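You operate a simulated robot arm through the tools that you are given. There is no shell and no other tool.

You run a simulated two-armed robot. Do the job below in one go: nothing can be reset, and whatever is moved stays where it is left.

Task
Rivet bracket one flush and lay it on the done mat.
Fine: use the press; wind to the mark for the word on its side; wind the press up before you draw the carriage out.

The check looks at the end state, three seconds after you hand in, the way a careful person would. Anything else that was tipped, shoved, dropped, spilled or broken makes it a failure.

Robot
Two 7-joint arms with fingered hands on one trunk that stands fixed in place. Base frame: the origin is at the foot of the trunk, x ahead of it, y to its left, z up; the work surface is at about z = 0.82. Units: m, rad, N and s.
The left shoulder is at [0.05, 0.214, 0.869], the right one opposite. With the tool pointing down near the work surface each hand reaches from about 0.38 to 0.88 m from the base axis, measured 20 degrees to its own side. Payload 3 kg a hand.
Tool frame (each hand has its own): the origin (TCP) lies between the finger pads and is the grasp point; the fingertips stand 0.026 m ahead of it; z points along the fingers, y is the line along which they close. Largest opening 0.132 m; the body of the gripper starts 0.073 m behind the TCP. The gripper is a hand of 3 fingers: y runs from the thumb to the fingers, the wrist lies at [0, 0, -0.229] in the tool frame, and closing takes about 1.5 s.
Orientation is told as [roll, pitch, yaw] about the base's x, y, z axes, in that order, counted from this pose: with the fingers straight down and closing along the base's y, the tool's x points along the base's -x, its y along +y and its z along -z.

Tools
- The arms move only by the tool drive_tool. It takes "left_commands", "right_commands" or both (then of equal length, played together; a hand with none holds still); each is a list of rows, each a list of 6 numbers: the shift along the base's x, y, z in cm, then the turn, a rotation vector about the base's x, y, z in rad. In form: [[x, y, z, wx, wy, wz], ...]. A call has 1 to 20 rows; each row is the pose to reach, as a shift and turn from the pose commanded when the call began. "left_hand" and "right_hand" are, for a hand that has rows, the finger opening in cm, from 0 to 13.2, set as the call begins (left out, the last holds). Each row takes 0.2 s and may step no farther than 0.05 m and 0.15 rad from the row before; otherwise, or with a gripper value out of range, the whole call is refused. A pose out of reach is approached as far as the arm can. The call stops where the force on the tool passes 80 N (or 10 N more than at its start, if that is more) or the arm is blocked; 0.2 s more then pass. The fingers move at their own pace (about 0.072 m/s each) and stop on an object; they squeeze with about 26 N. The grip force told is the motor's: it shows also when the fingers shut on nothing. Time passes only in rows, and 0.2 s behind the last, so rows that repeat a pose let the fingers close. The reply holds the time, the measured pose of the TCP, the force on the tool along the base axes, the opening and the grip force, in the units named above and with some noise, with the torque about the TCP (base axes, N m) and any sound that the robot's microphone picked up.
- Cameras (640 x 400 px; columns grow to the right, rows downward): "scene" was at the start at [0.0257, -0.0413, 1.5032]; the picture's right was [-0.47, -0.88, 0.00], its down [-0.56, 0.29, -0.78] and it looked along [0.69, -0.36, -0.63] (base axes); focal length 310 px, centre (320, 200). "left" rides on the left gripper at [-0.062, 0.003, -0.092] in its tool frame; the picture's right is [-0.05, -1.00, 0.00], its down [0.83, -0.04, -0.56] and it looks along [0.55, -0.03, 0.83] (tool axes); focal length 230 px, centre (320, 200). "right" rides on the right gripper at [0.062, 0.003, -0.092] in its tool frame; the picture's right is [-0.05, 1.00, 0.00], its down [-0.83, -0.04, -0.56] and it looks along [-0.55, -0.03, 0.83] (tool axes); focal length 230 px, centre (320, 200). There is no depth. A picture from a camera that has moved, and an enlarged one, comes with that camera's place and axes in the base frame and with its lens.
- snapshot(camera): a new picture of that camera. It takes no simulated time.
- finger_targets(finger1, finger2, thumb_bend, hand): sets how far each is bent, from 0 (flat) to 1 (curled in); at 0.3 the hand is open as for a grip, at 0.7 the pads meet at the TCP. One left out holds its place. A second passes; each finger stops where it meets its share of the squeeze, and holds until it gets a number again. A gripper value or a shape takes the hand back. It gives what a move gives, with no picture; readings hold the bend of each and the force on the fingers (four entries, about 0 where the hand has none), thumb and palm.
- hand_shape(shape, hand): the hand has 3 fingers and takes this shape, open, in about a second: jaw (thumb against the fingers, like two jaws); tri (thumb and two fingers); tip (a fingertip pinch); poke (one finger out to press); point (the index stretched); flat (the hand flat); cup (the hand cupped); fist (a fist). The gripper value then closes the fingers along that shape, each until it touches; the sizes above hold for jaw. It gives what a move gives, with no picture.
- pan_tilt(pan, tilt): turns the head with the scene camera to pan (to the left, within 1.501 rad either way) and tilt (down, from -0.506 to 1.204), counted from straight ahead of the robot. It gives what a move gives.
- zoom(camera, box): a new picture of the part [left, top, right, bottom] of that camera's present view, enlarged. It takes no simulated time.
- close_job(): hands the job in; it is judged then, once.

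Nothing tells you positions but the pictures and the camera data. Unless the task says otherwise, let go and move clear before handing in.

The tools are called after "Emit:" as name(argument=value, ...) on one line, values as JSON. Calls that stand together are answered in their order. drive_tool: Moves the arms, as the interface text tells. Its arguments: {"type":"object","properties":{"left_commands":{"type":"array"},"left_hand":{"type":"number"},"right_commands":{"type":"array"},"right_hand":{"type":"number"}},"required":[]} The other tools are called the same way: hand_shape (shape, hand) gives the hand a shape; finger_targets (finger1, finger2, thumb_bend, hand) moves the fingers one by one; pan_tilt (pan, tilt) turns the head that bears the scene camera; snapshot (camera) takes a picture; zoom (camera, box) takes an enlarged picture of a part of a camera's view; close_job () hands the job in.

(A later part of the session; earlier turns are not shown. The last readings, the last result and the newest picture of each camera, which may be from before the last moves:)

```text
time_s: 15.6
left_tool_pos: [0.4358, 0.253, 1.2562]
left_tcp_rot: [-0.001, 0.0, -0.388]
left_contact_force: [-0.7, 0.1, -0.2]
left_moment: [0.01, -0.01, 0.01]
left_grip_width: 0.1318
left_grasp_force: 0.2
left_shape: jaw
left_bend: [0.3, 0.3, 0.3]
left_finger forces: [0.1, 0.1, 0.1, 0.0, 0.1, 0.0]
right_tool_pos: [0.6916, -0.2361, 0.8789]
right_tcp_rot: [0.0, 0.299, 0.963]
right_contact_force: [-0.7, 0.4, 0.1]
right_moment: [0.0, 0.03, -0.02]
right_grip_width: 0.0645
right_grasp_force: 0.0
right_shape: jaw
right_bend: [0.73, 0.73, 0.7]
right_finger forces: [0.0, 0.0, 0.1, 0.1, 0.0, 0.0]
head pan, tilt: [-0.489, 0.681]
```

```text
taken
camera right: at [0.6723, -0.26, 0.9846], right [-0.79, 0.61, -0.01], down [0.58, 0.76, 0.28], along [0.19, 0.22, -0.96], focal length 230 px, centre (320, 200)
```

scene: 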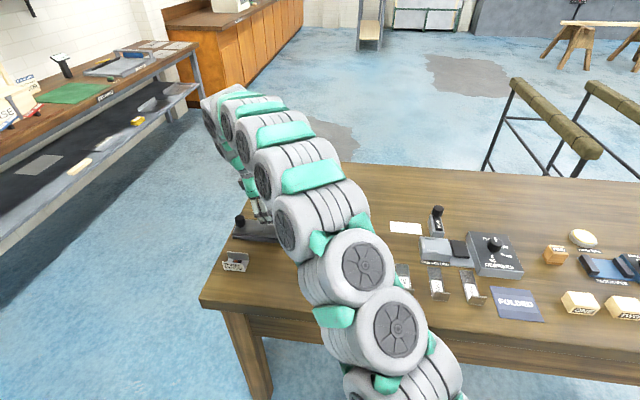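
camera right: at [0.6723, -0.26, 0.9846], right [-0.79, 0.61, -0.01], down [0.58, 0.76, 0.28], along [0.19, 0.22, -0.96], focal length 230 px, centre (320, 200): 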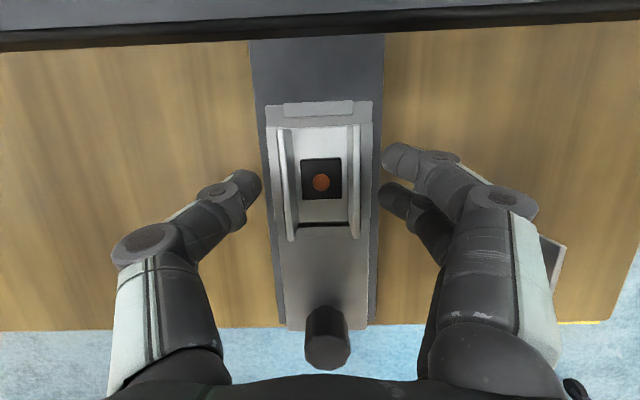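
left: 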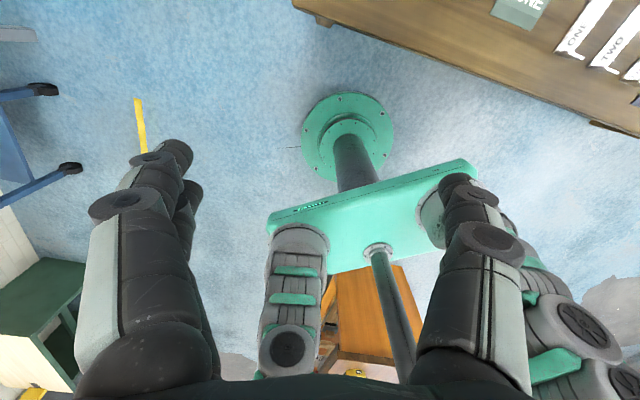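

The bracket sits flat and centred in the pocket. I'll raise the hand, then look at the handle post and the bracket before pushing.

Emit:
drive_tool(right_commands=[[0, 0, 2.5, 0, 0, 0], [0, 0, 5.5, 0, 0, 0], [1.4, 2.05, 7, 0, 0, 0], [2.9, 4.1, 7, 0, 0, 0], [2.9, 4.1, 7, 0, 0, 0]])

Emit:
snapshot(camera="right")

Emit:
zoom(camera="right", box=[240, 100, 400, 300])

Emit:
snapshot(camera="scene")

```text
time_s: 16.8
left_tool_pos: [0.4353, 0.2548, 1.2565]
left_tcp_rot: [-0.001, -0.001, -0.388]
left_contact_force: [0.1, 0.1, -0.4]
left_moment: [-0.01, 0.02, 0.03]
left_grip_width: 0.132
left_grasp_force: 0.1
left_shape: jaw
left_bend: [0.3, 0.3, 0.3]
left_finger forces: [0.1, 0.0, 0.0, 0.0, 0.1, 0.0]
right_tool_pos: [0.7215, -0.1924, 0.9492]
right_tcp_rot: [0.001, 0.301, 0.958]
right_contact_force: [0.1, 0.2, -0.1]
right_moment: [0.0, 0.02, 0.02]
right_grip_width: 0.0643
right_grasp_force: 0.1
right_shape: jaw
right_bend: [0.73, 0.73, 0.7]
right_finger forces: [0.0, 0.0, 0.0, 0.0, 0.0, 0.0]
head pan, tilt: [-0.489, 0.681]
```

```text
taken
camera right: at [0.7012, -0.218, 1.0542], right [-0.79, 0.61, -0.01], down [0.58, 0.76, 0.28], along [0.19, 0.22, -0.96], focal length 230 px, centre (320, 200)
```

right: 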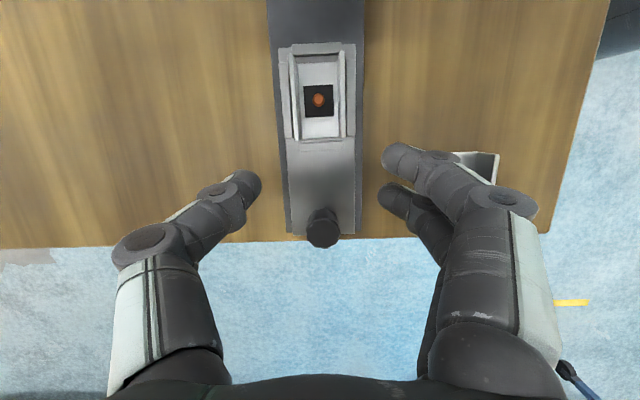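

```text
2.00 times, centred on (320, 200) of right
camera zoom: at [0.7012, -0.218, 1.0542], right [-0.79, 0.61, -0.01], down [0.58, 0.76, 0.28], along [0.19, 0.22, -0.96], focal length 460 px, centre (320, 200)
```

zoom: 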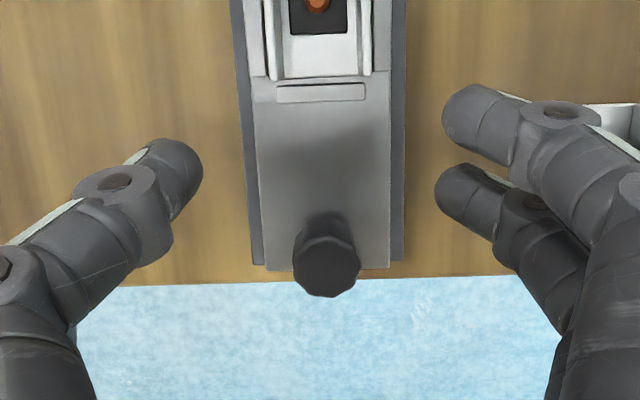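

```text
taken
```

scene: 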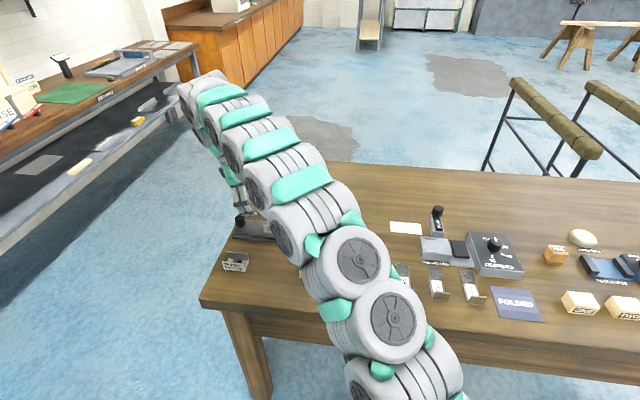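

Bracket ONE is seated, and the handle post is at about (0.749, -0.154) with its top near z 0.88. I'll bring the open hand down around the post.

Emit:
drive_tool(right_commands=[[1.6, 2.2, 0, 0, 0, 0], [3.1, 4.5, 0, 0, 0, 0], [3.1, 4.5, -3, 0, 0, 0], [3.1, 4.5, -5.5, 0, 0, 0], [3.1, 4.5, -6.4, 0, 0, 0], [3.1, 4.5, -6.4, 0, 0, 0]])

Emit:
snapshot(camera="right")

Emit:
zoom(camera="scene", box=[190, 150, 330, 260])

```text
time_s: 18.2
left_tool_pos: [0.4353, 0.2536, 1.2569]
left_tcp_rot: [0.0, 0.0, -0.388]
left_contact_force: [0.6, -0.4, 0.5]
left_moment: [0.01, -0.03, 0.03]
left_grip_width: 0.1317
left_grasp_force: 0.0
left_shape: jaw
left_bend: [0.3, 0.3, 0.3]
left_finger forces: [0.0, 0.0, 0.0, 0.0, 0.1, 0.1]
right_tool_pos: [0.7513, -0.1478, 0.8836]
right_tcp_rot: [0.001, 0.3, 0.958]
right_contact_force: [-0.6, -0.7, -0.2]
right_moment: [0.0, 0.0, 0.01]
right_grip_width: 0.0645
right_grasp_force: 0.1
right_shape: jaw
right_bend: [0.73, 0.73, 0.7]
right_finger forces: [0.0, 0.0, 0.0, 0.0, 0.1, 0.0]
head pan, tilt: [-0.489, 0.681]
```

```text
taken
camera right: at [0.7316, -0.1731, 0.9901], right [-0.79, 0.61, -0.02], down [0.58, 0.76, 0.29], along [0.19, 0.22, -0.96], focal length 230 px, centre (320, 200)
```

right: 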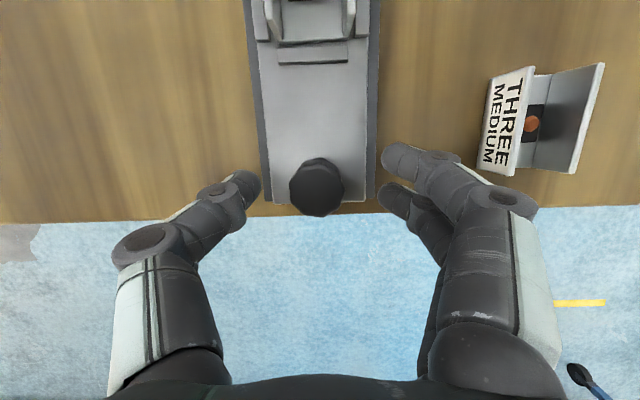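

```text
3.64 times, centred on (260, 205) of scene
camera zoom: at [0.0257, -0.0413, 1.5032], right [-0.47, -0.88, 0.0], down [-0.56, 0.29, -0.78], along [0.69, -0.36, -0.63], focal length 1127 px, centre (538, 182)
```

zoom: 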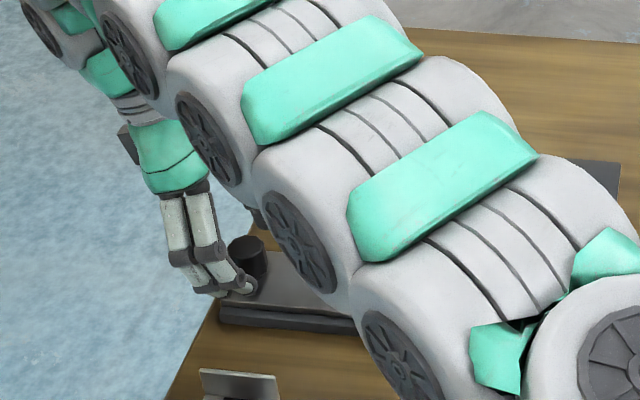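

The post is between the thumb and fingers with clear space all round. I'll close on it.

Emit:
drive_tool(right_commands=[[0, 0, 0, 0, 0, 0], [0, 0, 0, 0, 0, 0], [0, 0, 0, 0, 0, 0], [0, 0, 0, 0, 0, 0], [0, 0, 0, 0, 0, 0], [0, 0, 0, 0, 0, 0]], right_hand=1.5)

Emit:
snapshot(camera="right")

```text
time_s: 19.6
left_tool_pos: [0.4358, 0.2529, 1.2572]
left_tcp_rot: [0.0, 0.0, -0.387]
left_contact_force: [-0.3, -0.3, -0.4]
left_moment: [0.01, -0.01, -0.01]
left_grip_width: 0.1319
left_grasp_force: 0.1
left_shape: jaw
left_bend: [0.3, 0.3, 0.3]
left_finger forces: [0.0, 0.1, 0.1, 0.0, 0.0, 0.1]
right_tool_pos: [0.7508, -0.1492, 0.8857]
right_tcp_rot: [0.0, 0.302, 0.96]
right_contact_force: [-0.8, -3.6, -4.0]
right_moment: [-0.06, -0.01, -0.03]
right_grip_width: 0.0189
right_grasp_force: 26.6
right_shape: jaw
right_bend: [0.71, 0.73, 0.7]
right_finger forces: [10.3, 11.5, 0.0, 0.1, 23.8, 0.0]
head pan, tilt: [-0.489, 0.681]
```

```text
taken
camera right: at [0.7315, -0.1734, 0.99], right [-0.79, 0.61, -0.01], down [0.58, 0.76, 0.28], along [0.19, 0.22, -0.96], focal length 230 px, centre (320, 200)
```

right: 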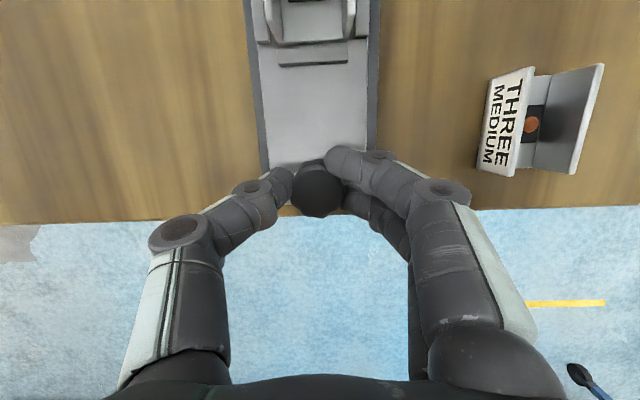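

I have a firm grip on the post. I'll push the carriage along the rail toward the press, 6 cm at first, watching the force.

Emit:
drive_tool(right_commands=[[-0.57, -0.82, 0, 0, 0, 0], [-1.15, -1.64, 0, 0, 0, 0], [-1.72, -2.46, 0, 0, 0, 0], [-2.3, -3.28, 0, 0, 0, 0], [-2.87, -4.1, 0, 0, 0, 0], [-3.44, -4.91, 0, 0, 0, 0], [-3.44, -4.91, 0, 0, 0, 0]])

Emit:
snapshot(camera="right")

Emit:
snapshot(camera="scene")

```text
time_s: 21.2
left_tool_pos: [0.4346, 0.254, 1.2568]
left_tcp_rot: [0.0, -0.001, -0.387]
left_contact_force: [0.9, 0.1, -1.3]
left_moment: [0.0, 0.04, 0.0]
left_grip_width: 0.1319
left_grasp_force: 0.1
left_shape: jaw
left_bend: [0.3, 0.3, 0.3]
left_finger forces: [0.0, 0.0, 0.0, 0.1, 0.0, 0.0]
right_tool_pos: [0.7168, -0.1998, 0.8844]
right_tcp_rot: [0.003, 0.299, 0.961]
right_contact_force: [-4.2, 2.8, -9.3]
right_moment: [0.13, 0.13, -0.09]
right_grip_width: 0.0176
right_grasp_force: 25.8
right_shape: jaw
right_bend: [0.71, 0.72, 0.7]
right_finger forces: [11.5, 14.8, 0.0, 0.0, 21.4, 0.0]
head pan, tilt: [-0.489, 0.681]
```

```text
taken
camera right: at [0.6974, -0.2228, 0.9905], right [-0.79, 0.61, -0.01], down [0.58, 0.76, 0.28], along [0.18, 0.22, -0.96], focal length 230 px, centre (320, 200)
```

right: 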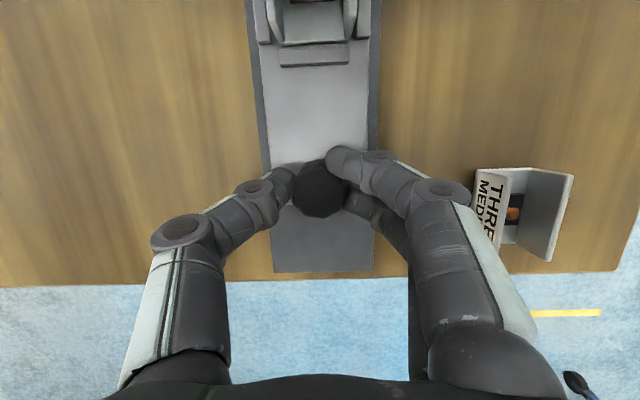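

```text
taken
```

scene: 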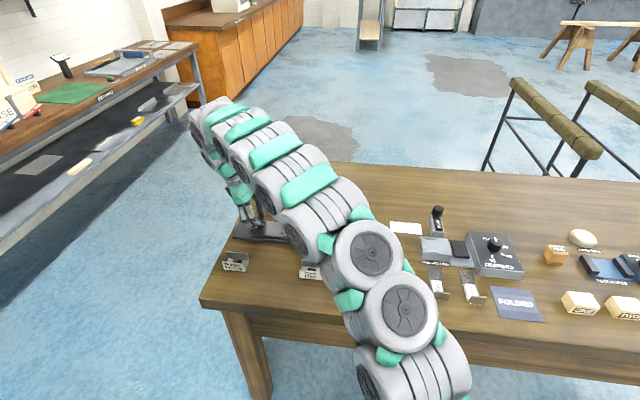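

The carriage slides freely and the base stays put. I'll keep pushing gently until the stop.

Emit:
drive_tool(right_commands=[[-0.29, -0.41, -0.1, 0, 0, 0], [-0.57, -0.82, -0.1, 0, 0, 0], [-0.86, -1.23, -0.1, 0, 0, 0], [-1.15, -1.64, -0.1, 0, 0, 0], [-1.43, -2.05, -0.1, 0, 0, 0], [-1.43, -2.05, -0.1, 0, 0, 0]])

Emit:
snapshot(camera="right")

```text
time_s: 22.6
left_tool_pos: [0.4348, 0.2528, 1.2574]
left_tcp_rot: [-0.002, -0.001, -0.388]
left_contact_force: [-0.4, -0.3, -0.5]
left_moment: [0.02, 0.01, 0.03]
left_grip_width: 0.1319
left_grasp_force: 0.0
left_shape: jaw
left_bend: [0.3, 0.3, 0.3]
left_finger forces: [0.1, 0.1, 0.1, 0.0, 0.0, 0.1]
right_tool_pos: [0.7031, -0.2185, 0.8837]
right_tcp_rot: [0.0, 0.301, 0.963]
right_contact_force: [-6.7, 3.5, 6.7]
right_moment: [0.14, 0.16, -0.12]
right_grip_width: 0.0178
right_grasp_force: 25.6
right_shape: jaw
right_bend: [0.71, 0.72, 0.7]
right_finger forces: [13.0, 16.8, 0.0, 0.1, 22.2, 0.1]
head pan, tilt: [-0.489, 0.681]
```

```text
taken
camera right: at [0.6835, -0.2435, 0.9896], right [-0.79, 0.61, -0.02], down [0.58, 0.76, 0.28], along [0.19, 0.22, -0.96], focal length 230 px, centre (320, 200)
```

right: 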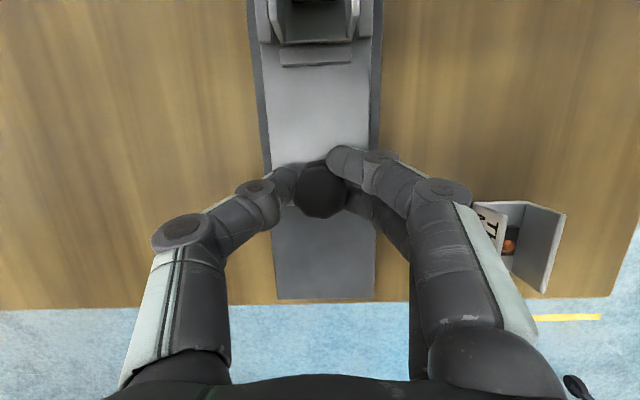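

Emit:
drive_tool(right_commands=[[-0.3, -0.18, -0.05, 0, 0, 0], [-0.5, -0.47, -0.05, 0, 0, 0], [-0.68, -0.72, -0.05, 0, 0, 0], [-0.85, -0.96, -0.05, 0, 0, 0], [-0.85, -0.96, -0.05, 0, 0, 0]])

Emit:
zoom(camera="right", box=[200, 0, 440, 150])

```text
time_s: 23.8
left_tool_pos: [0.4346, 0.2551, 1.2576]
left_tcp_rot: [-0.001, -0.002, -0.386]
left_contact_force: [0.0, 0.3, -0.3]
left_moment: [-0.01, -0.01, -0.02]
left_grip_width: 0.1321
left_grasp_force: 0.0
left_shape: jaw
left_bend: [0.3, 0.3, 0.3]
left_finger forces: [0.0, 0.0, 0.0, 0.0, 0.0, 0.0]
right_tool_pos: [0.697, -0.2276, 0.8837]
right_tcp_rot: [-0.001, 0.301, 0.963]
right_contact_force: [19.6, 21.2, 2.2]
right_moment: [0.42, -0.28, -0.06]
right_grip_width: 0.018
right_grasp_force: 26.1
right_shape: jaw
right_bend: [0.73, 0.73, 0.7]
right_finger forces: [5.2, 22.1, 0.1, 0.0, 21.4, 0.0]
head pan, tilt: [-0.489, 0.681]
```

```text
2.67 times, centred on (320, 75) of right
camera zoom: at [0.6758, -0.2513, 0.9885], right [-0.79, 0.61, -0.02], down [0.58, 0.76, 0.29], along [0.19, 0.22, -0.96], focal length 614 px, centre (320, 533)
```

zoom: 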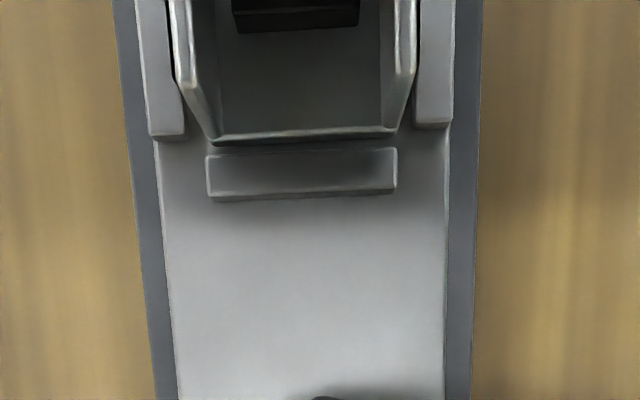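

A stop is felt (about 29 N along the rail) after 9.5 cm of travel, which matches the nest reaching the ram axis. I'll relieve the push, let go, rise and look at the press from the front.

Emit:
drive_tool(right_commands=[[0.12, 0.17, 0, 0, 0, 0], [0.12, 0.17, 0, 0, 0, 0], [0.12, 0.17, 0, 0, 0, 0], [0.12, 0.17, 0, 0, 0, 0], [0.12, 0.17, 0, 0, 0, 0], [0.12, 0.17, 0, 0, 0, 0]], right_hand=6.5)

Emit:
drive_tool(right_commands=[[0.12, 0.17, 2.5, 0, 0, 0], [0.12, 0.17, 5.5, 0, 0, 0], [0.12, 0.17, 9.5, 0, 0, 0], [0.12, 0.17, 13.5, 0, 0, 0], [0.12, 0.17, 13.5, 0, 0, 0]])

Emit:
snapshot(camera="right")

Emit:
snapshot(camera="scene")

```text
time_s: 25.2
left_tool_pos: [0.4343, 0.2551, 1.2562]
left_tcp_rot: [-0.002, 0.001, -0.387]
left_contact_force: [0.1, 0.7, 0.2]
left_moment: [0.0, 0.0, 0.0]
left_grip_width: 0.132
left_grasp_force: 0.0
left_shape: jaw
left_bend: [0.3, 0.3, 0.3]
left_finger forces: [0.0, 0.0, 0.0, 0.2, 0.0, 0.1]
right_tool_pos: [0.6972, -0.2282, 0.8831]
right_tcp_rot: [0.0, 0.3, 0.963]
right_contact_force: [0.5, -0.7, 0.5]
right_moment: [-0.01, 0.04, 0.0]
right_grip_width: 0.0641
right_grasp_force: 0.0
right_shape: jaw
right_bend: [0.73, 0.73, 0.7]
right_finger forces: [0.0, 0.0, 0.1, 0.0, 0.0, 0.0]
head pan, tilt: [-0.489, 0.681]
```

```text
time_s: 26.4
left_tool_pos: [0.4359, 0.2551, 1.257]
left_tcp_rot: [-0.001, 0.001, -0.387]
left_contact_force: [-0.2, 0.5, 0.0]
left_moment: [-0.01, -0.04, 0.0]
left_grip_width: 0.132
left_grasp_force: 0.1
left_shape: jaw
left_bend: [0.3, 0.3, 0.3]
left_finger forces: [0.0, 0.0, 0.0, 0.0, 0.0, 0.0]
right_tool_pos: [0.6976, -0.2239, 1.0177]
right_tcp_rot: [0.0, 0.301, 0.963]
right_contact_force: [0.7, -0.6, -0.5]
right_moment: [0.01, 0.03, 0.0]
right_grip_width: 0.0643
right_grasp_force: 0.1
right_shape: jaw
right_bend: [0.73, 0.73, 0.7]
right_finger forces: [0.1, 0.0, 0.1, 0.1, 0.0, 0.1]
head pan, tilt: [-0.489, 0.681]
```

```text
taken
camera right: at [0.6776, -0.2491, 1.1237], right [-0.79, 0.61, -0.01], down [0.58, 0.76, 0.28], along [0.19, 0.22, -0.96], focal length 230 px, centre (320, 200)
```

right: 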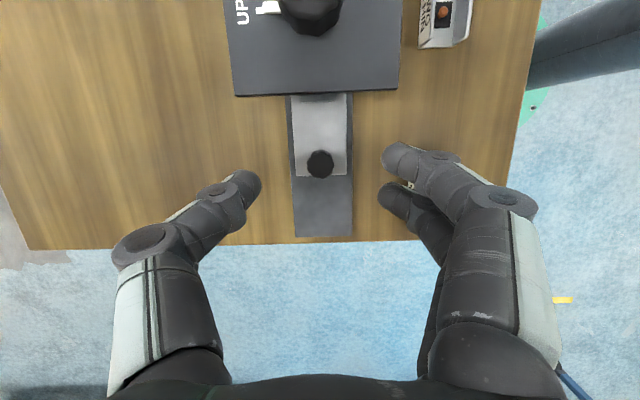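

```text
taken
```

scene: 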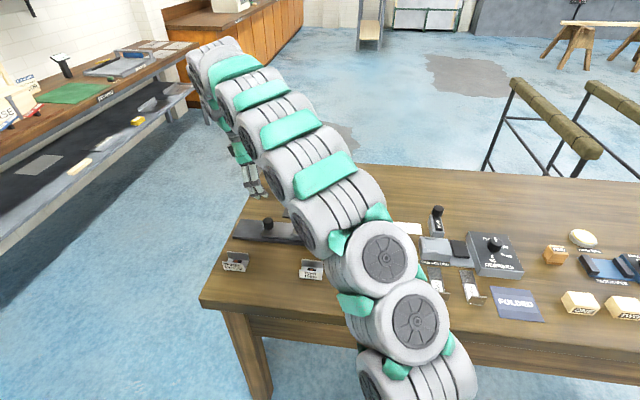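

The post is now beside the panel, with the handle moved in. I'll swing the right arm clear so the scene camera can show whether the rivet is under the ram.

Emit:
drive_tool(right_commands=[[0, 0, 4.5, 0.05, -0.035, 0], [0, 0, 9, 0.1, -0.07, 0], [-3.5, -2.8, 11, 0.15, -0.105, 0], [-7, -5.6, 13, 0.2, -0.14, 0], [-10.5, -8.4, 13, 0.2457, -0.1722, 0], [-14, -11.2, 13, 0.2457, -0.1722, 0], [-17.5, -14, 13, 0.2457, -0.1722, 0], [-21, -16.8, 13, 0.2457, -0.1722, 0], [-24.5, -19.6, 13, 0.2457, -0.1722, 0], [-24.5, -23, 13, 0.2457, -0.1722, 0], [-24.5, -23, 13, 0.2457, -0.1722, 0]])

Emit:
snapshot(camera="scene")

Emit:
snapshot(camera="right")

Emit:
zoom(camera="scene", box=[240, 180, 350, 250])

```text
time_s: 28.8
left_tool_pos: [0.4358, 0.2532, 1.2573]
left_tcp_rot: [0.0, 0.0, -0.387]
left_contact_force: [-0.3, -0.7, 0.1]
left_moment: [-0.02, -0.04, -0.04]
left_grip_width: 0.1319
left_grasp_force: 0.1
left_shape: jaw
left_bend: [0.3, 0.3, 0.3]
left_finger forces: [0.1, 0.0, 0.0, 0.0, 0.1, 0.0]
right_tool_pos: [0.4514, -0.4556, 1.1477]
right_tcp_rot: [-0.001, 0.001, 0.962]
right_contact_force: [-0.7, 0.6, 0.0]
right_moment: [-0.05, 0.0, -0.02]
right_grip_width: 0.0646
right_grasp_force: 0.1
right_shape: jaw
right_bend: [0.73, 0.73, 0.7]
right_finger forces: [0.0, 0.1, 0.0, 0.0, 0.0, 0.0]
right hand out of reach, approached as far as the arm can: row 2
head pan, tilt: [-0.489, 0.681]
```

```text
taken
```

scene: 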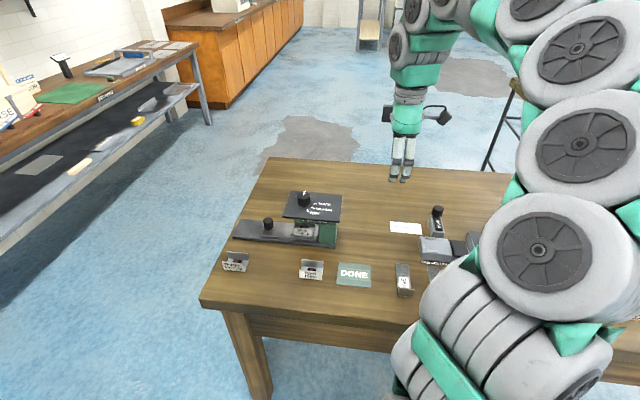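

```text
taken
camera right: at [0.4144, -0.5044, 1.2396], right [-0.79, 0.61, 0.0], down [0.51, 0.66, 0.55], along [0.34, 0.44, -0.83], focal length 230 px, centre (320, 200)
```

right: 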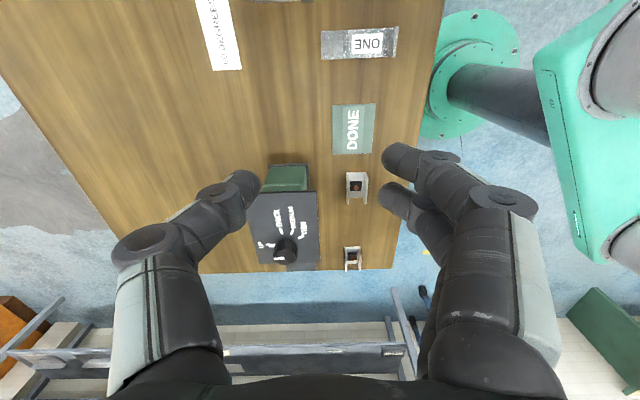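

```text
5.71 times, centred on (295, 215) of scene
camera zoom: at [0.0257, -0.0413, 1.5032], right [-0.47, -0.88, 0.0], down [-0.56, 0.29, -0.78], along [0.69, -0.36, -0.63], focal length 1771 px, centre (463, 114)
```

zoom: 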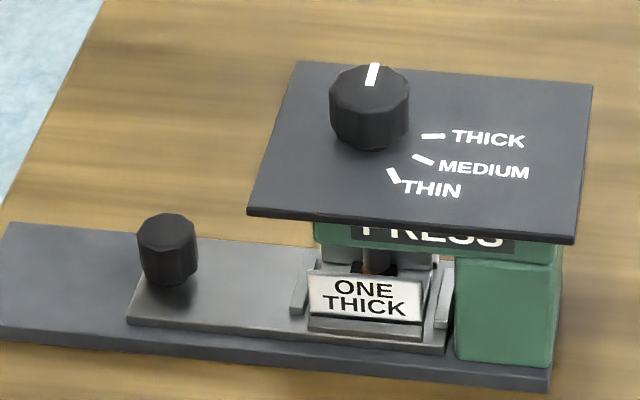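

The carriage is fully home against the green column, with bracket ONE under the ram. Next is the knob, so I'll zoom for its exact position.

Emit:
zoom(camera="right", box=[240, 180, 340, 280])

Emit:
zoom(camera="scene", box=[275, 180, 345, 225])

```text
4.00 times, centred on (290, 230) of right
camera zoom: at [0.4144, -0.5044, 1.2396], right [-0.79, 0.61, 0.0], down [0.51, 0.66, 0.55], along [0.34, 0.44, -0.83], focal length 920 px, centre (440, 80)
```

zoom: 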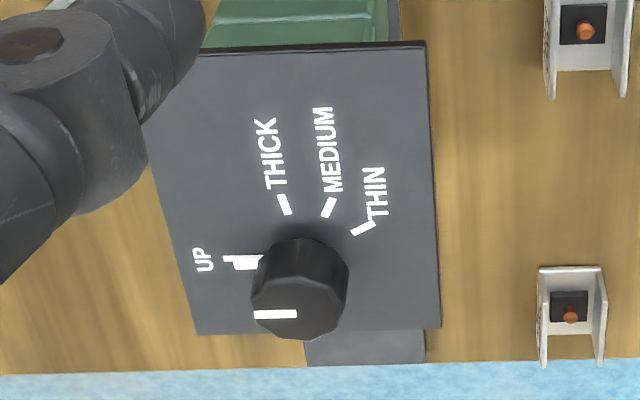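

```text
8.89 times, centred on (310, 202) of scene
camera zoom: at [0.0257, -0.0413, 1.5032], right [-0.47, -0.88, 0.0], down [-0.56, 0.29, -0.78], along [0.69, -0.36, -0.63], focal length 2754 px, centre (409, 178)
```

zoom: 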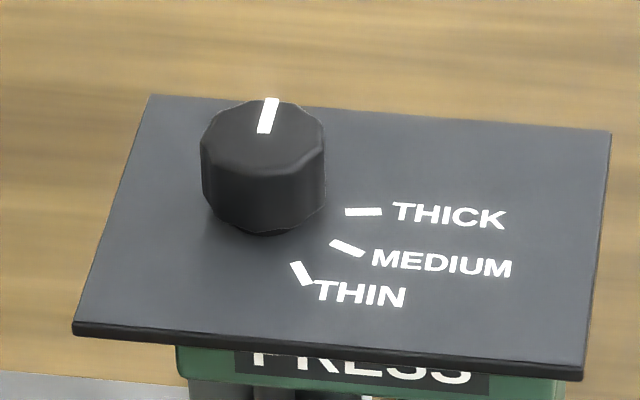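

The knob axis comes out near (0.637, -0.3145), its top at z≈0.977 and its diameter about 4 cm. I'll go above it with the hand upright and check the alignment before descending.

Emit:
drive_tool(right_commands=[[3.1, 2.35, 0, 0, 0, 0], [6.2, 4.7, -1, 0, 0, 0], [9.3, 7.05, -3, 0, 0, 0], [12.4, 9.4, -5, 0, 0, 0], [15.5, 11.75, -7, 0, 0, 0], [18.56, 14.1, -9.2, 0, 0, 0], [18.56, 14.1, -9.2, 0, 0, 0]], right_hand=8)

Emit:
snapshot(camera="right")

Emit:
zoom(camera="scene", box=[240, 120, 370, 240])

```text
time_s: 30.4
left_tool_pos: [0.4349, 0.2535, 1.2574]
left_tcp_rot: [0.0, -0.001, -0.387]
left_contact_force: [0.0, -0.6, -0.3]
left_moment: [0.01, -0.04, 0.0]
left_grip_width: 0.1318
left_grasp_force: 0.1
left_shape: jaw
left_bend: [0.3, 0.3, 0.3]
left_finger forces: [0.1, 0.0, 0.0, 0.0, 0.0, 0.0]
right_tool_pos: [0.6381, -0.3146, 1.0573]
right_tcp_rot: [0.001, -0.001, 0.96]
right_contact_force: [0.6, 0.1, -0.3]
right_moment: [0.0, 0.01, 0.0]
right_grip_width: 0.0792
right_grasp_force: 0.0
right_shape: jaw
right_bend: [0.71, 0.71, 0.71]
right_finger forces: [0.1, 0.1, 0.0, 0.0, 0.0, 0.1]
head pan, tilt: [-0.489, 0.681]
```

```text
taken
camera right: at [0.6005, -0.3638, 1.1489], right [-0.79, 0.61, 0.0], down [0.51, 0.66, 0.56], along [0.34, 0.44, -0.83], focal length 230 px, centre (320, 200)
```

right: 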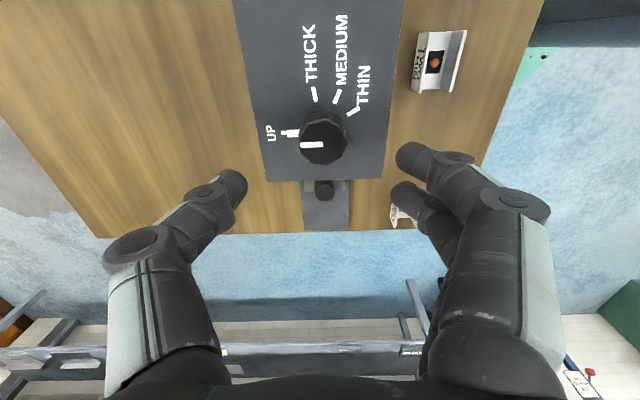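

```text
3.33 times, centred on (305, 180) of scene
camera zoom: at [0.0257, -0.0413, 1.5032], right [-0.47, -0.88, 0.0], down [-0.56, 0.29, -0.78], along [0.69, -0.36, -0.63], focal length 1033 px, centre (370, 267)
```

zoom: 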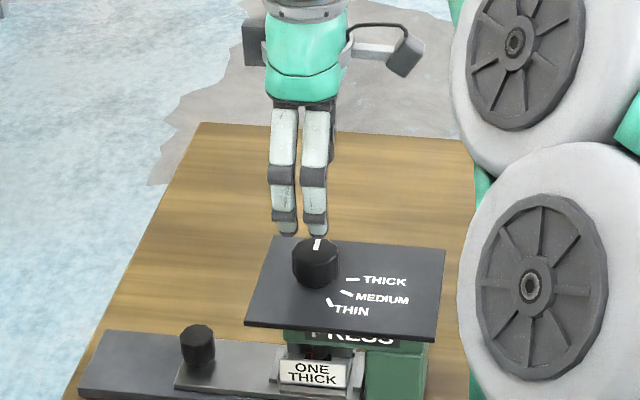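

Emit:
zoom(camera="right", box=[220, 80, 420, 220])

```text
2.86 times, centred on (320, 150) of right
camera zoom: at [0.6005, -0.3638, 1.1489], right [-0.79, 0.61, 0.0], down [0.51, 0.66, 0.56], along [0.34, 0.44, -0.83], focal length 657 px, centre (320, 343)
```

zoom: 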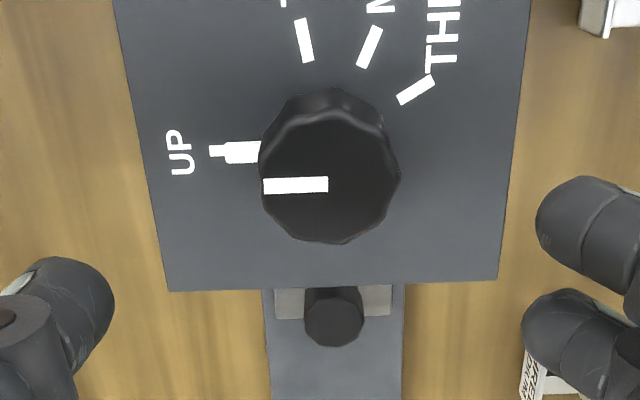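

The knob centre is about 2 mm nearer me than the TCP, and THICK reads as about 80° clockwise from UP (MEDIUM 115°, THIN 150°). I'll correct by 2 mm and come down around the knob.

Emit:
drive_tool(right_commands=[[-0.16, 0.11, 0, 0, 0, 0], [-0.16, 0.11, -3, 0, 0, 0], [-0.16, 0.11, -6, 0, 0, 0], [-0.16, 0.11, -7.8, 0, 0, 0], [-0.16, 0.11, -7.8, 0, 0, 0]])

Emit:
snapshot(camera="right")

Emit:
zoom(camera="scene", box=[250, 150, 360, 240])

```text
time_s: 31.6
left_tool_pos: [0.4347, 0.2548, 1.2563]
left_tcp_rot: [0.001, 0.0, -0.387]
left_contact_force: [-0.6, -0.3, -0.2]
left_moment: [0.02, 0.0, 0.01]
left_grip_width: 0.1318
left_grasp_force: 0.0
left_shape: jaw
left_bend: [0.3, 0.3, 0.3]
left_finger forces: [0.0, 0.0, 0.0, 0.0, 0.0, 0.0]
right_tool_pos: [0.637, -0.3136, 0.9792]
right_tcp_rot: [0.001, 0.0, 0.96]
right_contact_force: [-0.4, -0.3, -0.1]
right_moment: [0.0, 0.05, -0.02]
right_grip_width: 0.0795
right_grasp_force: 0.1
right_shape: jaw
right_bend: [0.71, 0.71, 0.71]
right_finger forces: [0.0, 0.0, 0.0, 0.1, 0.0, 0.1]
head pan, tilt: [-0.489, 0.681]
```

```text
taken
camera right: at [0.5992, -0.3633, 1.07], right [-0.79, 0.61, 0.0], down [0.51, 0.66, 0.55], along [0.34, 0.44, -0.83], focal length 230 px, centre (320, 200)
```

right: 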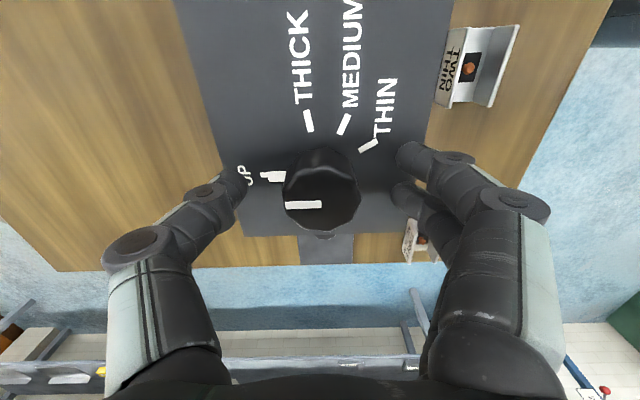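

```text
4.44 times, centred on (305, 195) of scene
camera zoom: at [0.0257, -0.0413, 1.5032], right [-0.47, -0.88, 0.0], down [-0.56, 0.29, -0.78], along [0.69, -0.36, -0.63], focal length 1377 px, centre (387, 222)
```

zoom: 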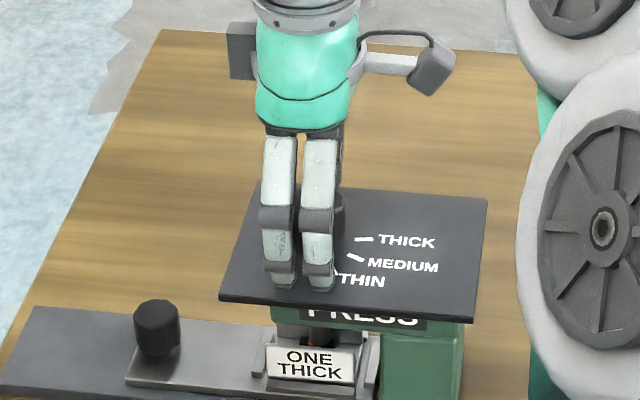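

The knob top is centred at the TCP in the picture. I'll close on the knob.

Emit:
drive_tool(right_commands=[[0, 0, 0, 0, 0, 0], [0, 0, 0, 0, 0, 0], [0, 0, 0, 0, 0, 0], [0, 0, 0, 0, 0, 0], [0, 0, 0, 0, 0, 0], [0, 0, 0, 0, 0, 0]], right_hand=2)

Emit:
snapshot(camera="right")

```text
time_s: 33.0
left_tool_pos: [0.4356, 0.2537, 1.2568]
left_tcp_rot: [0.001, 0.0, -0.385]
left_contact_force: [-0.2, -0.2, 0.0]
left_moment: [-0.04, 0.0, 0.01]
left_grip_width: 0.1321
left_grasp_force: 0.0
left_shape: jaw
left_bend: [0.3, 0.3, 0.3]
left_finger forces: [0.0, 0.0, 0.1, 0.0, 0.1, 0.0]
right_tool_pos: [0.6373, -0.3153, 0.9793]
right_tcp_rot: [0.0, -0.001, 0.96]
right_contact_force: [-0.6, -2.4, -4.7]
right_moment: [-0.04, 0.03, 0.03]
right_grip_width: 0.0291
right_grasp_force: 25.8
right_shape: jaw
right_bend: [0.73, 0.73, 0.7]
right_finger forces: [11.6, 11.8, 0.0, 0.0, 23.6, 0.0]
head pan, tilt: [-0.489, 0.681]
```

```text
taken
camera right: at [0.5993, -0.3633, 1.0702], right [-0.79, 0.61, 0.0], down [0.51, 0.66, 0.55], along [0.34, 0.44, -0.83], focal length 230 px, centre (320, 200)
```

right: 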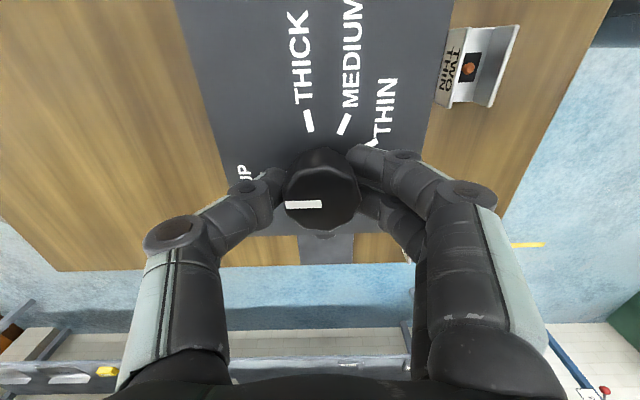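

The knob is held evenly. I'll wind clockwise partway first (about 60°) and check that the knob follows the hand.

Emit:
drive_tool(right_commands=[[0, 0, 0, 0, 0, -0.12], [0, 0, 0, 0, 0, -0.24], [0, 0, 0, 0, 0, -0.36], [0, 0, 0, 0, 0, -0.48], [0, 0, 0, 0, 0, -0.6], [0, 0, 0, 0, 0, -0.72], [0, 0, 0, 0, 0, -0.84], [0, 0, 0, 0, 0, -0.96], [0, 0, 0, 0, 0, -1.05], [0, 0, 0, 0, 0, -1.05]])

Emit:
snapshot(camera="right")

Emit:
zoom(camera="scene", box=[250, 150, 360, 240])

```text
time_s: 35.2
left_tool_pos: [0.4348, 0.2531, 1.2579]
left_tcp_rot: [0.001, 0.0, -0.388]
left_contact_force: [-0.3, -0.1, 0.2]
left_moment: [-0.03, 0.01, 0.02]
left_grip_width: 0.1319
left_grasp_force: 0.0
left_shape: jaw
left_bend: [0.3, 0.3, 0.3]
left_finger forces: [0.0, 0.1, 0.0, 0.1, 0.1, 0.1]
right_tool_pos: [0.6362, -0.3135, 0.9778]
right_tcp_rot: [-0.001, -0.001, -0.091]
right_contact_force: [-8.1, -5.8, -1.0]
right_moment: [-0.14, 0.15, 0.02]
right_grip_width: 0.0288
right_grasp_force: 26.4
right_shape: jaw
right_bend: [0.73, 0.73, 0.7]
right_finger forces: [12.6, 10.9, 0.0, 0.0, 28.5, 0.1]
head pan, tilt: [-0.489, 0.681]
```

```text
taken
camera right: at [0.5757, -0.305, 1.0701], right [0.14, 0.99, 0.0], down [0.82, -0.12, 0.56], along [0.55, -0.08, -0.83], focal length 230 px, centre (320, 200)
```

right: 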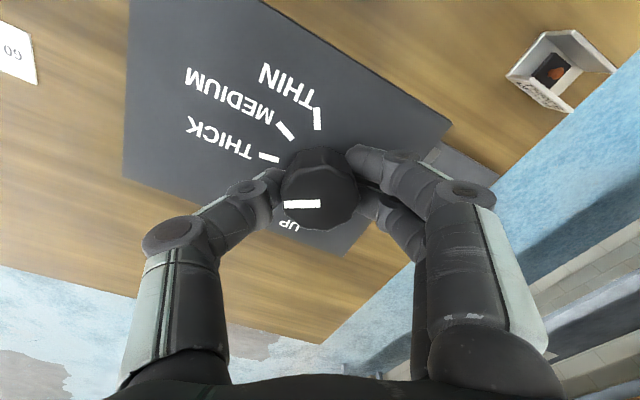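

```text
4.44 times, centred on (305, 195) of scene
camera zoom: at [0.0256, -0.0414, 1.5032], right [-0.47, -0.88, 0.0], down [-0.56, 0.29, -0.78], along [0.69, -0.36, -0.63], focal length 1377 px, centre (387, 222)
```

zoom: 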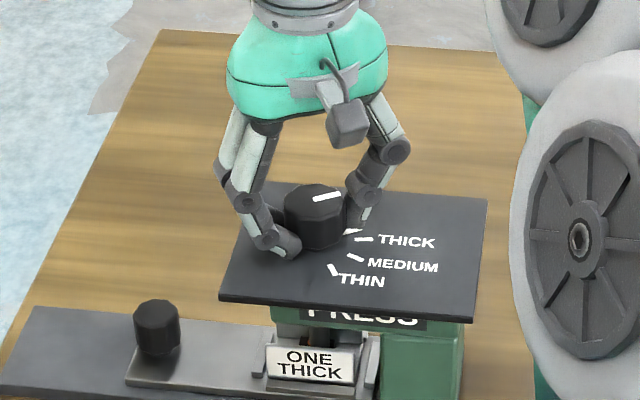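

The knob turns with the hand without slipping and now points about 60° past UP. I'll wind on the last 20° to THICK.

Emit:
drive_tool(right_commands=[[0, 0, 0, 0, 0, -0.1], [0, 0, 0, 0, 0, -0.2], [0, 0, 0, 0, 0, -0.29], [0, 0, 0, 0, 0, -0.33], [0, 0, 0, 0, 0, -0.33]])

Emit:
snapshot(camera="right")

Emit:
zoom(camera="right", box=[220, 100, 400, 260])

Emit:
zoom(camera="scene", box=[280, 180, 350, 240])

```text
time_s: 36.4
left_tool_pos: [0.4355, 0.2549, 1.2567]
left_tcp_rot: [0.001, 0.001, -0.387]
left_contact_force: [-0.2, -0.1, -0.5]
left_moment: [-0.01, -0.01, -0.01]
left_grip_width: 0.1318
left_grasp_force: 0.0
left_shape: jaw
left_bend: [0.3, 0.3, 0.3]
left_finger forces: [0.0, 0.1, 0.1, 0.0, 0.0, 0.0]
right_tool_pos: [0.6365, -0.3141, 0.9789]
right_tcp_rot: [0.0, 0.0, -0.421]
right_contact_force: [-8.7, -2.2, 2.2]
right_moment: [-0.12, 0.19, 0.04]
right_grip_width: 0.0289
right_grasp_force: 25.8
right_shape: jaw
right_bend: [0.73, 0.73, 0.7]
right_finger forces: [12.6, 10.7, 0.0, 0.0, 29.3, 0.0]
head pan, tilt: [-0.489, 0.681]
```

```text
taken
camera right: at [0.5819, -0.2855, 1.0699], right [0.45, 0.89, 0.0], down [0.74, -0.38, 0.56], along [0.49, -0.25, -0.83], focal length 230 px, centre (320, 200)
```

right: 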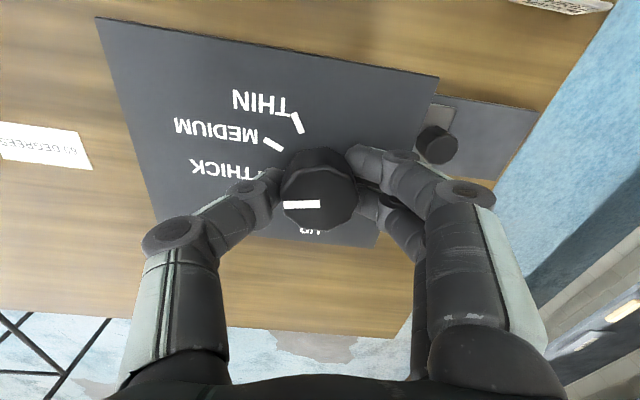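

```text
2.50 times, centred on (310, 180) of right
camera zoom: at [0.5819, -0.2855, 1.0699], right [0.45, 0.89, 0.0], down [0.74, -0.38, 0.56], along [0.49, -0.25, -0.83], focal length 575 px, centre (345, 250)
```

zoom: 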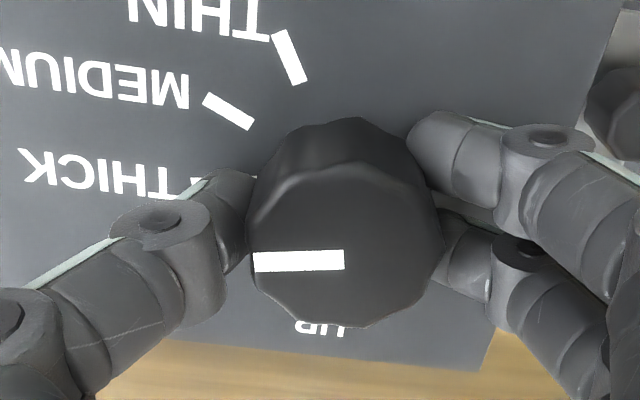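

```text
6.67 times, centred on (315, 210) of scene
camera zoom: at [0.0255, -0.0413, 1.5032], right [-0.47, -0.88, 0.0], down [-0.56, 0.29, -0.78], along [0.69, -0.36, -0.63], focal length 2066 px, centre (353, 133)
```

zoom: 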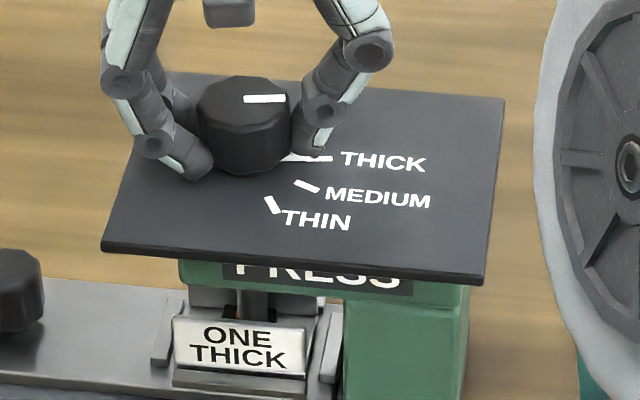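

The knob's pointer tab now meets the THICK mark; I'll enlarge that spot to judge how exact it is.

Emit:
zoom(camera="scene", box=[300, 192, 330, 214])

Emit:
zoom(camera="scene", box=[298, 212, 332, 240])

```text
16.00 times, centred on (315, 203) of scene
camera zoom: at [0.0255, -0.0413, 1.5032], right [-0.47, -0.88, 0.0], down [-0.56, 0.29, -0.78], along [0.69, -0.36, -0.63], focal length 4958 px, centre (400, 152)
```

zoom: 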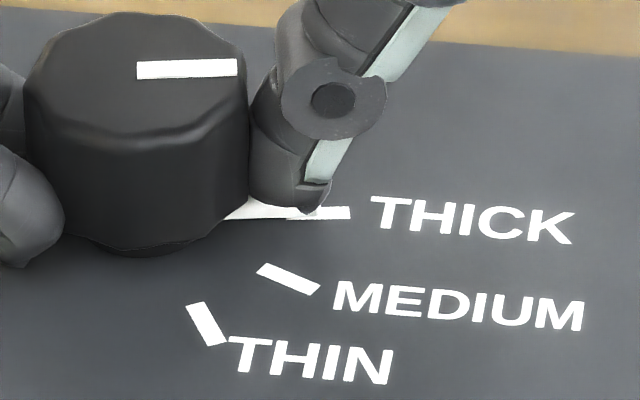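

```text
14.29 times, centred on (315, 226) of scene
camera zoom: at [0.0255, -0.0413, 1.5032], right [-0.47, -0.88, 0.0], down [-0.56, 0.29, -0.78], along [0.69, -0.36, -0.63], focal length 4427 px, centre (391, -171)
```

zoom: 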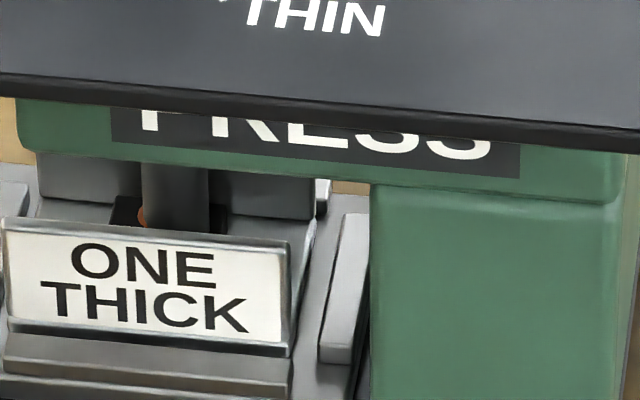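

The tab is about 1° short of the THICK mark, so I'll add a touch more and look again.

Emit:
drive_tool(right_commands=[[0, 0, 0, 0, 0, -0.02], [0, 0, 0, 0, 0, -0.02], [0, 0, 0, 0, 0, -0.02]])

Emit:
zoom(camera="scene", box=[300, 192, 330, 214])

Emit:
zoom(camera="right", box=[220, 100, 400, 260])

Emit:
zoom(camera="scene", box=[298, 212, 332, 240])

```text
time_s: 37.2
left_tool_pos: [0.4349, 0.2534, 1.2571]
left_tcp_rot: [0.0, -0.001, -0.389]
left_contact_force: [-1.2, 0.3, -0.6]
left_moment: [0.01, -0.02, 0.01]
left_grip_width: 0.132
left_grasp_force: 0.0
left_shape: jaw
left_bend: [0.3, 0.3, 0.3]
left_finger forces: [0.1, 0.0, 0.0, 0.0, 0.0, 0.0]
right_tool_pos: [0.6365, -0.3129, 0.9785]
right_tcp_rot: [-0.001, -0.001, -0.441]
right_contact_force: [-10.0, -3.4, 0.6]
right_moment: [-0.13, 0.2, 0.0]
right_grip_width: 0.029
right_grasp_force: 25.9
right_shape: jaw
right_bend: [0.73, 0.73, 0.7]
right_finger forces: [12.6, 10.6, 0.1, 0.0, 29.3, 0.0]
head pan, tilt: [-0.489, 0.681]
```

```text
16.00 times, centred on (315, 203) of scene
camera zoom: at [0.0255, -0.0413, 1.5032], right [-0.47, -0.88, 0.0], down [-0.56, 0.29, -0.78], along [0.69, -0.36, -0.63], focal length 4958 px, centre (400, 152)
```

zoom: 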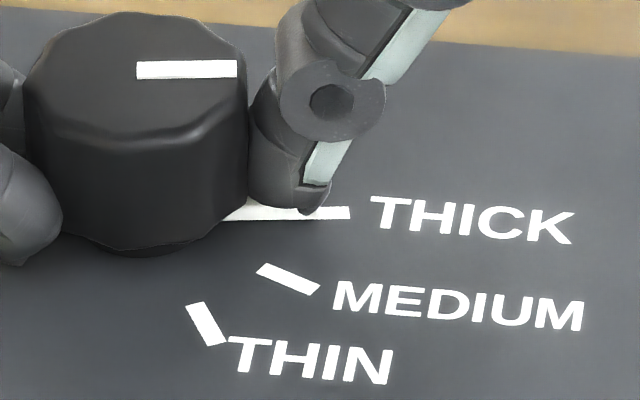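

```text
2.50 times, centred on (310, 180) of right
camera zoom: at [0.5826, -0.2844, 1.0699], right [0.47, 0.88, 0.0], down [0.73, -0.39, 0.56], along [0.49, -0.26, -0.83], focal length 575 px, centre (345, 250)
```

zoom: 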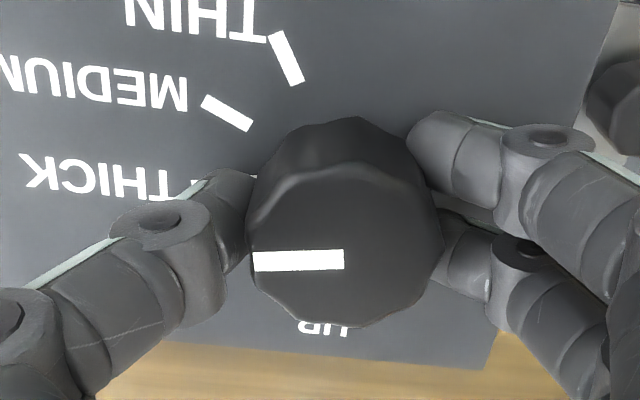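

```text
14.29 times, centred on (315, 226) of scene
camera zoom: at [0.0255, -0.0413, 1.5032], right [-0.47, -0.88, 0.0], down [-0.56, 0.29, -0.78], along [0.69, -0.36, -0.63], focal length 4427 px, centre (391, -171)
```

zoom: 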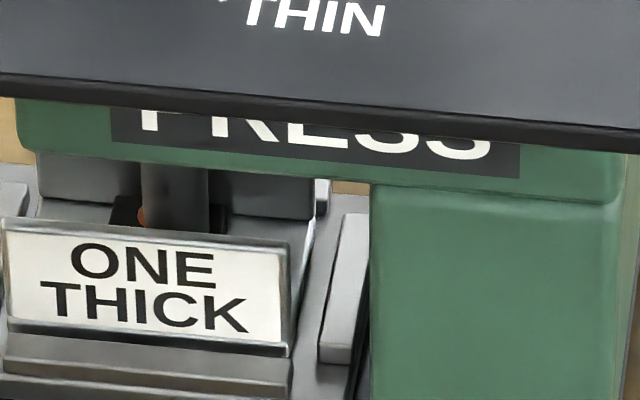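

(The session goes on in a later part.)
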